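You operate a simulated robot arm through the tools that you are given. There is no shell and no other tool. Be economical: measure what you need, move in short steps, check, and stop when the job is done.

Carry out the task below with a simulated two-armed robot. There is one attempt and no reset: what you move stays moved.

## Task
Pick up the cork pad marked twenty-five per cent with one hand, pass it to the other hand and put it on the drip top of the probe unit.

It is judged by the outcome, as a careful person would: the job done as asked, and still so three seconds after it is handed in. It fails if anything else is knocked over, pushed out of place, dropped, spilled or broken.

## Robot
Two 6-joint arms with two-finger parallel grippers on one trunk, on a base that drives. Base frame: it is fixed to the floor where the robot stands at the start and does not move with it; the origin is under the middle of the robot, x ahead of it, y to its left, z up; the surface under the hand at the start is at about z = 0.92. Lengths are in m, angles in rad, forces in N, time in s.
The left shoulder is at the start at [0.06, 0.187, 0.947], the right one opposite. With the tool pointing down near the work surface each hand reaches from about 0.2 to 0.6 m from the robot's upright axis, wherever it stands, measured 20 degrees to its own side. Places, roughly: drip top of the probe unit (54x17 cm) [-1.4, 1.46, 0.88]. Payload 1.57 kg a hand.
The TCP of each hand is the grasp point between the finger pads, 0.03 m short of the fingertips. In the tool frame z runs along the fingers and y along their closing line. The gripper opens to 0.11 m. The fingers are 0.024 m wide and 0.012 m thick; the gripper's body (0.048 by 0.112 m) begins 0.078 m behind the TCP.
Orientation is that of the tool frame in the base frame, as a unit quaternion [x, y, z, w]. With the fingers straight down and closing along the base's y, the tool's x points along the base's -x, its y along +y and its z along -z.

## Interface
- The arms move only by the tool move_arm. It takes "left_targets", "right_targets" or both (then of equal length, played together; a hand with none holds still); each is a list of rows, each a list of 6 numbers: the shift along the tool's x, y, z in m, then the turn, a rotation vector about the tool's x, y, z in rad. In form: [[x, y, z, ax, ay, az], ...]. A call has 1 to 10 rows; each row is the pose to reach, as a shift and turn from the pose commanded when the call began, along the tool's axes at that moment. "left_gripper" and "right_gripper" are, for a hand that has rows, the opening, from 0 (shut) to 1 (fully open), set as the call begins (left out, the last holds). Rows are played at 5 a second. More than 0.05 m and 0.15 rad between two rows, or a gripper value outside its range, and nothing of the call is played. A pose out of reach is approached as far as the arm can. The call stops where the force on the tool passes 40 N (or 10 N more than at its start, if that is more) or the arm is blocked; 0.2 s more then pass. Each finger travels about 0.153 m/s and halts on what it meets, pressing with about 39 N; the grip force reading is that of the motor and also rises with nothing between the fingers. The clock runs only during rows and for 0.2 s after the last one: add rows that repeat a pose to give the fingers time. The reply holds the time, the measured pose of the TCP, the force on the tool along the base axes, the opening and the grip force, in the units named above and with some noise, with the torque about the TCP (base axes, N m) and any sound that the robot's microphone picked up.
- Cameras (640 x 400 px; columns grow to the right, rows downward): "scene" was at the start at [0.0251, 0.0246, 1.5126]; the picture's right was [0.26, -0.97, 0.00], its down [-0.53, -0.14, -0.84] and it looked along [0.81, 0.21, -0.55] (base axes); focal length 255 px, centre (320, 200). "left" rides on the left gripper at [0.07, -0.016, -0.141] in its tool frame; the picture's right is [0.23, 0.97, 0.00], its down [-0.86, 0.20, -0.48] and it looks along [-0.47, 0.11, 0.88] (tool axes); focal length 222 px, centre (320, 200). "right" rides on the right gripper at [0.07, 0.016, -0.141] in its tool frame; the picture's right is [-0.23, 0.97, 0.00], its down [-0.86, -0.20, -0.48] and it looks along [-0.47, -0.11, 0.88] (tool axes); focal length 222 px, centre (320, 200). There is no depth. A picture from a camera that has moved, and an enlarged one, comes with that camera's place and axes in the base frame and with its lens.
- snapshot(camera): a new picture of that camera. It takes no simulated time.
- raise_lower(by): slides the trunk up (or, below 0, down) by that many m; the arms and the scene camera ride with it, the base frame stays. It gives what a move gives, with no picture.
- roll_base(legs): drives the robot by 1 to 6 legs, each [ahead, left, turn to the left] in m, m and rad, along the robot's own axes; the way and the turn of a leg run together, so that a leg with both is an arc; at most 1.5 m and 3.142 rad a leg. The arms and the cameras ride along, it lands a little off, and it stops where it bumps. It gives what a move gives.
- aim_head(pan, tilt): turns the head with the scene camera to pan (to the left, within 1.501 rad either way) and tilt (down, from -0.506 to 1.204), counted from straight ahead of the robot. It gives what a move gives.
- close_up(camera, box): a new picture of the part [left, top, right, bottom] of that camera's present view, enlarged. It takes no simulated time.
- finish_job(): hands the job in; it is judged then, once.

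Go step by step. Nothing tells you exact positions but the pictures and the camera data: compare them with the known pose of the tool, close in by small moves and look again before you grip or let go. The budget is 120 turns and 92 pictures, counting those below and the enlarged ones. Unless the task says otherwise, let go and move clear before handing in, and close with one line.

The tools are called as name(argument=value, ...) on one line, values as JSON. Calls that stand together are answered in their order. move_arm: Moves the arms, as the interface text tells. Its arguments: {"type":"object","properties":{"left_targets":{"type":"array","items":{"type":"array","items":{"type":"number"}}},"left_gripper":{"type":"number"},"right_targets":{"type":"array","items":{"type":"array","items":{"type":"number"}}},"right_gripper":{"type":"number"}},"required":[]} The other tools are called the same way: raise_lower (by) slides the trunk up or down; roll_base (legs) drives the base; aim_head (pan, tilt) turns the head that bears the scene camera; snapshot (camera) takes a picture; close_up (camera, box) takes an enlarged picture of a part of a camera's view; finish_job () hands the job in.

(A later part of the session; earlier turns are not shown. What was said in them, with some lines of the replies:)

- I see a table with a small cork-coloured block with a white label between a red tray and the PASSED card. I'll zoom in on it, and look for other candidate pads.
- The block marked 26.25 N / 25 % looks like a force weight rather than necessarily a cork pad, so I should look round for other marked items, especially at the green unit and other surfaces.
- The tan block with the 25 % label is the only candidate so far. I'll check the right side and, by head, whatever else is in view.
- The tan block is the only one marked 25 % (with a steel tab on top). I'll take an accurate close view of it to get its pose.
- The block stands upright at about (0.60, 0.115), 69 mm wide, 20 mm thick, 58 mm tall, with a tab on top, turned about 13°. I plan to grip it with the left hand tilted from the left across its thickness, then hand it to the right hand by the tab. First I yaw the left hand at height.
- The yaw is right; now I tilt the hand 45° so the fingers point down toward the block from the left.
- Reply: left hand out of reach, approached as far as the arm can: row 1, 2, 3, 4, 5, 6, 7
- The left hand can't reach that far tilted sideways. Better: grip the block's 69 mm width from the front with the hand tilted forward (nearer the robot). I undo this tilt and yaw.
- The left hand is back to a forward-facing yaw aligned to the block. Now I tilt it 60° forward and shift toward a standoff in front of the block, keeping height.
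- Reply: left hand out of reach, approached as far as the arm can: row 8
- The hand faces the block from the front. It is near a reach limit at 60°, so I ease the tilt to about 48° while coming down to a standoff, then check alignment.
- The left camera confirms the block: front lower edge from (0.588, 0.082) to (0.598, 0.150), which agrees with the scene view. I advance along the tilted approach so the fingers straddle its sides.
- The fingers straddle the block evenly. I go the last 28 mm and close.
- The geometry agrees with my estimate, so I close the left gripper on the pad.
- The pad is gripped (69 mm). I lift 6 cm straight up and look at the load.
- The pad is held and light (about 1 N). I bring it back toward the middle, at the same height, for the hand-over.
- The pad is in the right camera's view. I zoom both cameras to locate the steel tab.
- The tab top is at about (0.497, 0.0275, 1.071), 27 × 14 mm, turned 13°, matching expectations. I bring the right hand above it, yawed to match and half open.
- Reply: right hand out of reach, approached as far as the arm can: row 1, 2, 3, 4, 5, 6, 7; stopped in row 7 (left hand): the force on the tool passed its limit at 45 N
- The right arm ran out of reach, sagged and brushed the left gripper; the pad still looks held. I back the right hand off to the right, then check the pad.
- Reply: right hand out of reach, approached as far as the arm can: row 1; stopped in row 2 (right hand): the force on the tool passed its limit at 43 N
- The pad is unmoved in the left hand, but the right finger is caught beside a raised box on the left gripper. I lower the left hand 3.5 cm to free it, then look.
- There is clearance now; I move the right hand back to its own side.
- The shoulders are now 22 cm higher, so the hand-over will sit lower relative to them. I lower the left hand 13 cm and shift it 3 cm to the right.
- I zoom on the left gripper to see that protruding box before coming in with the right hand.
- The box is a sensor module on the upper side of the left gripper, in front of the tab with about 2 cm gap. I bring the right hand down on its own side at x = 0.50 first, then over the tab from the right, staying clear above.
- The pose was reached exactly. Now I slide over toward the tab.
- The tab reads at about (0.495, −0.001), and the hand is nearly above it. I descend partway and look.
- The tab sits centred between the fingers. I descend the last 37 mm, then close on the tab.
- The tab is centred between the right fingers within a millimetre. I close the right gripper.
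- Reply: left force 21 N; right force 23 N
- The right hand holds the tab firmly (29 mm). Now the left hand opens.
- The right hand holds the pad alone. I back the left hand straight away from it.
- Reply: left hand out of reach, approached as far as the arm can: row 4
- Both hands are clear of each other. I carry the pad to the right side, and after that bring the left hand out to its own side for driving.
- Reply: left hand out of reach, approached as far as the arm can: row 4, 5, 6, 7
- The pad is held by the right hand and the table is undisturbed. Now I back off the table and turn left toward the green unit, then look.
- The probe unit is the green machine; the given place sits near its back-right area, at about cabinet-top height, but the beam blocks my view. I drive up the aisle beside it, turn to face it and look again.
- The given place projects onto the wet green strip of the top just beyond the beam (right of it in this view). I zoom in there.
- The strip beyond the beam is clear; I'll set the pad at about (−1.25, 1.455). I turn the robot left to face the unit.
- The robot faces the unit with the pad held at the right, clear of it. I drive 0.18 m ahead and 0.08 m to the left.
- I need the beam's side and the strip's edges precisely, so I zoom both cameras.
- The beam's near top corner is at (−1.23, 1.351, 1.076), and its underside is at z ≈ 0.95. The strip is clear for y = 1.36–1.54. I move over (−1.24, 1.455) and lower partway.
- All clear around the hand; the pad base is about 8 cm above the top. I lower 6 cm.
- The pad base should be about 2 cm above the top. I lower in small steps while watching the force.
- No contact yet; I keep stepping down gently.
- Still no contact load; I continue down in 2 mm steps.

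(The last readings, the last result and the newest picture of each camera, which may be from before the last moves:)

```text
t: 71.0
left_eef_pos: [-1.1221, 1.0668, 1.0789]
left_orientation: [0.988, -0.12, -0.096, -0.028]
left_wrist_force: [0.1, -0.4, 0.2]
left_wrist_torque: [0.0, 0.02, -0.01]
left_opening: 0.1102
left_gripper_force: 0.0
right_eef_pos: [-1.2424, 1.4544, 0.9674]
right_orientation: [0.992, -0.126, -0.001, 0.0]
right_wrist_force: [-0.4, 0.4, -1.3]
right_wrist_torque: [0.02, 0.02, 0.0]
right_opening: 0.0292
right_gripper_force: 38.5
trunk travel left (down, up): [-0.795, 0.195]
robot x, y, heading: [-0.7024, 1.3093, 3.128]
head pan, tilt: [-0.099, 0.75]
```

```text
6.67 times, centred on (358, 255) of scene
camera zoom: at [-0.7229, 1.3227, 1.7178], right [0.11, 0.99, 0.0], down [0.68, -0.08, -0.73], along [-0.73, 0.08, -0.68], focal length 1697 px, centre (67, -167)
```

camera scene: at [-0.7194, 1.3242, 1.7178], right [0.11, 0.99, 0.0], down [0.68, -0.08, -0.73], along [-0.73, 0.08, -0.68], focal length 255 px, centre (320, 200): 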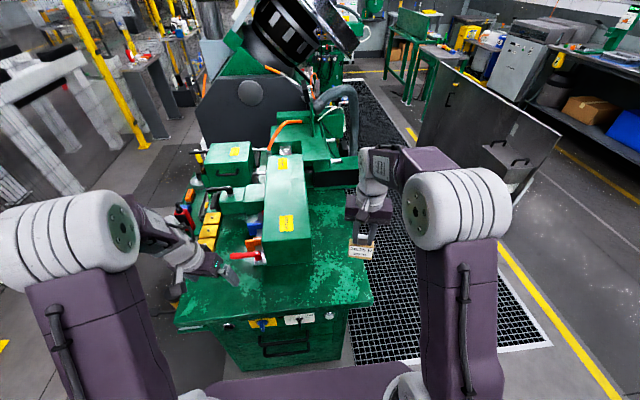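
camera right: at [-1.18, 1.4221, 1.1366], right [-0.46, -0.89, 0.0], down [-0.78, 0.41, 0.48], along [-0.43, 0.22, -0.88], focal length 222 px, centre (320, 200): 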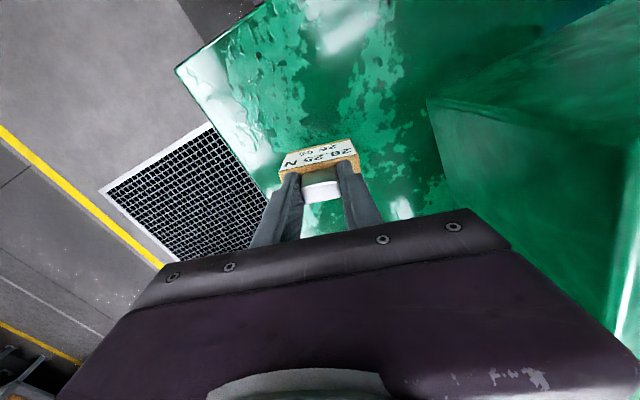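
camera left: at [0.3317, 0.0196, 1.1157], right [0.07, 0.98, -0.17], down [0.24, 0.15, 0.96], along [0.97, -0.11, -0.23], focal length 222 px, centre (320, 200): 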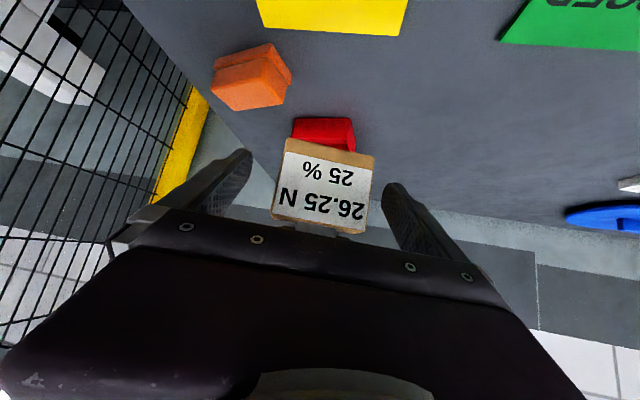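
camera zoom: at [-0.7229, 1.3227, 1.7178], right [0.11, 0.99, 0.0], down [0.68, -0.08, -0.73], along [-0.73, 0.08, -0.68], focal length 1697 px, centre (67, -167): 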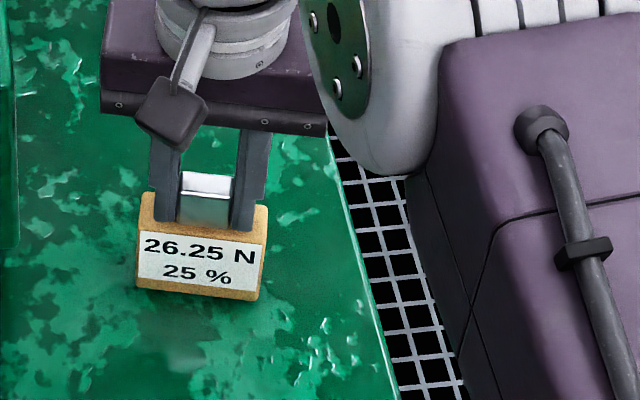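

Still unloaded, and the shadow shows a small gap. I continue gently.

move_arm(right_targets=[[0, 0, 0.001, 0, 0, 0], [0, 0, 0.002, 0, 0, 0], [0, 0, 0.003, 0, 0, 0]])

move_arm(right_targets=[[0, 0, 0.001, 0, 0, 0], [0, 0, 0.0015, 0, 0, 0]])

```text
t: 71.8
left_eef_pos: [-1.1218, 1.0678, 1.0798]
left_orientation: [0.988, -0.122, -0.096, -0.028]
left_wrist_force: [-0.2, -0.1, 0.0]
left_wrist_torque: [0.03, 0.01, 0.0]
left_opening: 0.1098
left_gripper_force: 0.0
right_eef_pos: [-1.2436, 1.4539, 0.9652]
right_orientation: [0.992, -0.127, -0.001, 0.0]
right_wrist_force: [0.1, -1.2, 0.9]
right_wrist_torque: [0.02, 0.02, -0.02]
right_opening: 0.0293
right_gripper_force: 38.4
trunk travel left (down, up): [-0.795, 0.195]
robot x, y, heading: [-0.7001, 1.311, 3.133]
head pan, tilt: [-0.099, 0.75]
```

```text
t: 72.4
left_eef_pos: [-1.122, 1.0656, 1.0797]
left_orientation: [0.987, -0.121, -0.097, -0.028]
left_wrist_force: [0.1, 0.3, 0.4]
left_wrist_torque: [-0.03, 0.0, -0.02]
left_opening: 0.1098
left_gripper_force: 0.2
right_eef_pos: [-1.2441, 1.4545, 0.9657]
right_orientation: [0.992, -0.127, -0.002, 0.0]
right_wrist_force: [-1.2, 0.7, 12.4]
right_wrist_torque: [0.13, -0.02, -0.01]
right_opening: 0.0294
right_gripper_force: 38.7
trunk travel left (down, up): [-0.795, 0.195]
robot x, y, heading: [-0.7027, 1.3176, 3.129]
head pan, tilt: [-0.099, 0.75]
```

The pad has touched down (12 N). I ease off 1 mm, then open the right gripper.

move_arm(right_targets=[[0, 0, -0.001, 0, 0, 0], [0, 0, -0.001, 0, 0, 0]])

move_arm(right_targets=[[0, 0, 0, 0, 0, 0], [0, 0, 0, 0, 0, 0], [0, 0, 0, 0, 0, 0]], right_gripper=0.5)

close_up(camera="scene", box=[310, 225, 406, 285])

snapshot(camera="right")

```text
t: 73.0
left_eef_pos: [-1.121, 1.068, 1.0793]
left_orientation: [0.988, -0.12, -0.097, -0.028]
left_wrist_force: [-0.1, 0.3, 0.2]
left_wrist_torque: [-0.02, -0.02, 0.01]
left_opening: 0.1103
left_gripper_force: 0.1
right_eef_pos: [-1.2424, 1.4539, 0.9642]
right_orientation: [0.992, -0.126, -0.002, -0.001]
right_wrist_force: [-3.6, 1.3, 11.2]
right_wrist_torque: [0.1, 0.21, 0.01]
right_opening: 0.0288
right_gripper_force: 39.0
trunk travel left (down, up): [-0.795, 0.195]
robot x, y, heading: [-0.6975, 1.3121, 3.13]
head pan, tilt: [-0.099, 0.75]
```

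```text
t: 73.8
left_eef_pos: [-1.122, 1.0667, 1.079]
left_orientation: [0.988, -0.12, -0.096, -0.029]
left_wrist_force: [0.7, 0.0, -0.5]
left_wrist_torque: [-0.04, 0.01, -0.01]
left_opening: 0.1101
left_gripper_force: 0.0
right_eef_pos: [-1.2427, 1.4549, 0.9645]
right_orientation: [0.992, -0.126, -0.001, 0.0]
right_wrist_force: [-0.4, 0.6, 0.7]
right_wrist_torque: [-0.03, -0.01, -0.01]
right_opening: 0.0551
right_gripper_force: 0.1
trunk travel left (down, up): [-0.795, 0.195]
robot x, y, heading: [-0.6991, 1.3132, 3.128]
head pan, tilt: [-0.099, 0.75]
```

```text
6.67 times, centred on (358, 255) of scene
camera zoom: at [-0.7229, 1.3226, 1.7177], right [0.11, 0.99, 0.0], down [0.68, -0.08, -0.73], along [-0.73, 0.08, -0.68], focal length 1697 px, centre (67, -167)
```

zoom: 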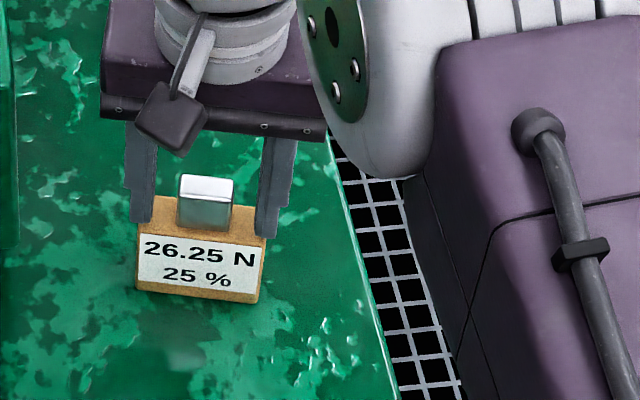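

```text
24 pictures are left
camera right: at [-1.1799, 1.4229, 1.1051], right [-0.46, -0.89, 0.0], down [-0.78, 0.41, 0.48], along [-0.42, 0.22, -0.88], focal length 222 px, centre (320, 200)
```

right: 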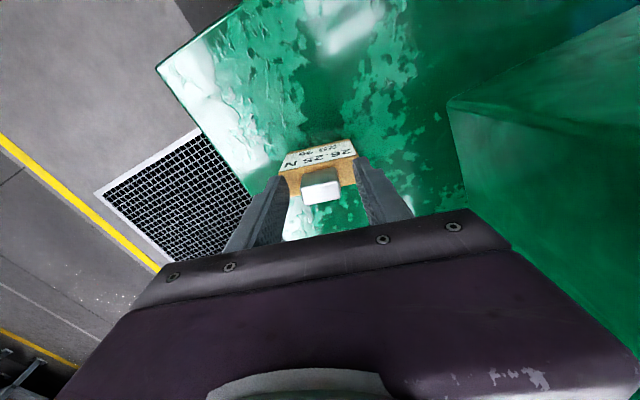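

The pad stands on the strip, released. I lift the right hand straight up, clear of the tab, and check.

move_arm(right_targets=[[0, 0, -0.01, 0, 0, 0], [0, 0, -0.03, 0, 0, 0], [0, 0, -0.06, 0, 0, 0], [0, 0, -0.1, 0, 0, 0], [0, 0, -0.14, 0, 0, 0], [0.03, 0, -0.17, 0, 0, 0], [0.06, -0.03, -0.18, 0, 0, 0]])

close_up(camera="scene", box=[220, 170, 400, 320])

snapshot(camera="right")

```text
t: 75.4
left_eef_pos: [-1.1212, 1.0678, 1.0805]
left_orientation: [0.988, -0.121, -0.097, -0.027]
left_wrist_force: [0.2, 0.0, 0.4]
left_wrist_torque: [-0.02, -0.03, -0.01]
left_opening: 0.1101
left_gripper_force: 0.1
right_eef_pos: [-1.1745, 1.4693, 1.1442]
right_orientation: [0.992, -0.126, -0.001, 0.001]
right_wrist_force: [0.3, 0.4, 0.0]
right_wrist_torque: [-0.02, 0.01, 0.02]
right_opening: 0.0552
right_gripper_force: 0.1
trunk travel left (down, up): [-0.795, 0.195]
robot x, y, heading: [-0.6994, 1.3126, 3.131]
head pan, tilt: [-0.099, 0.75]
```

```text
2.67 times, centred on (310, 245) of scene
camera zoom: at [-0.7197, 1.324, 1.7178], right [0.11, 0.99, 0.0], down [0.68, -0.08, -0.73], along [-0.73, 0.08, -0.68], focal length 679 px, centre (347, 80)
```

zoom: 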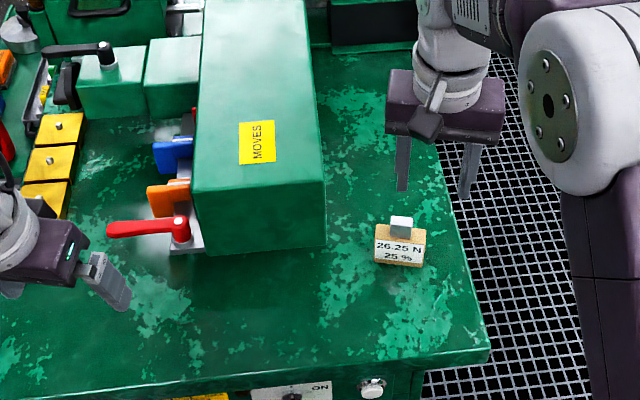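

```text
22 pictures are left
camera right: at [-1.1111, 1.4373, 1.2858], right [-0.46, -0.89, 0.0], down [-0.78, 0.41, 0.48], along [-0.43, 0.22, -0.88], focal length 222 px, centre (320, 200)
```

right: 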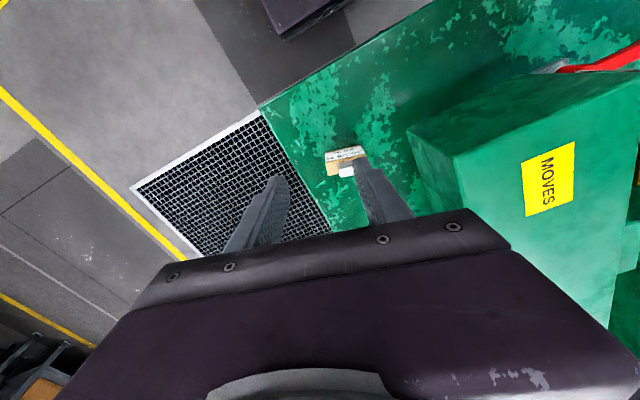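

The pad stands upright on the wet green strip beside the beam, both hands are clear and nothing else has moved. I hand the job in.

finish_job()

```text
The job is handed in.
```

The 25 % cork pad was picked up with the left hand, passed to the right, and now stands upright on the drip top of the probe unit. The hands brushed each other once on a first, failed try at the pass; the pad stayed held and nothing else was disturbed.
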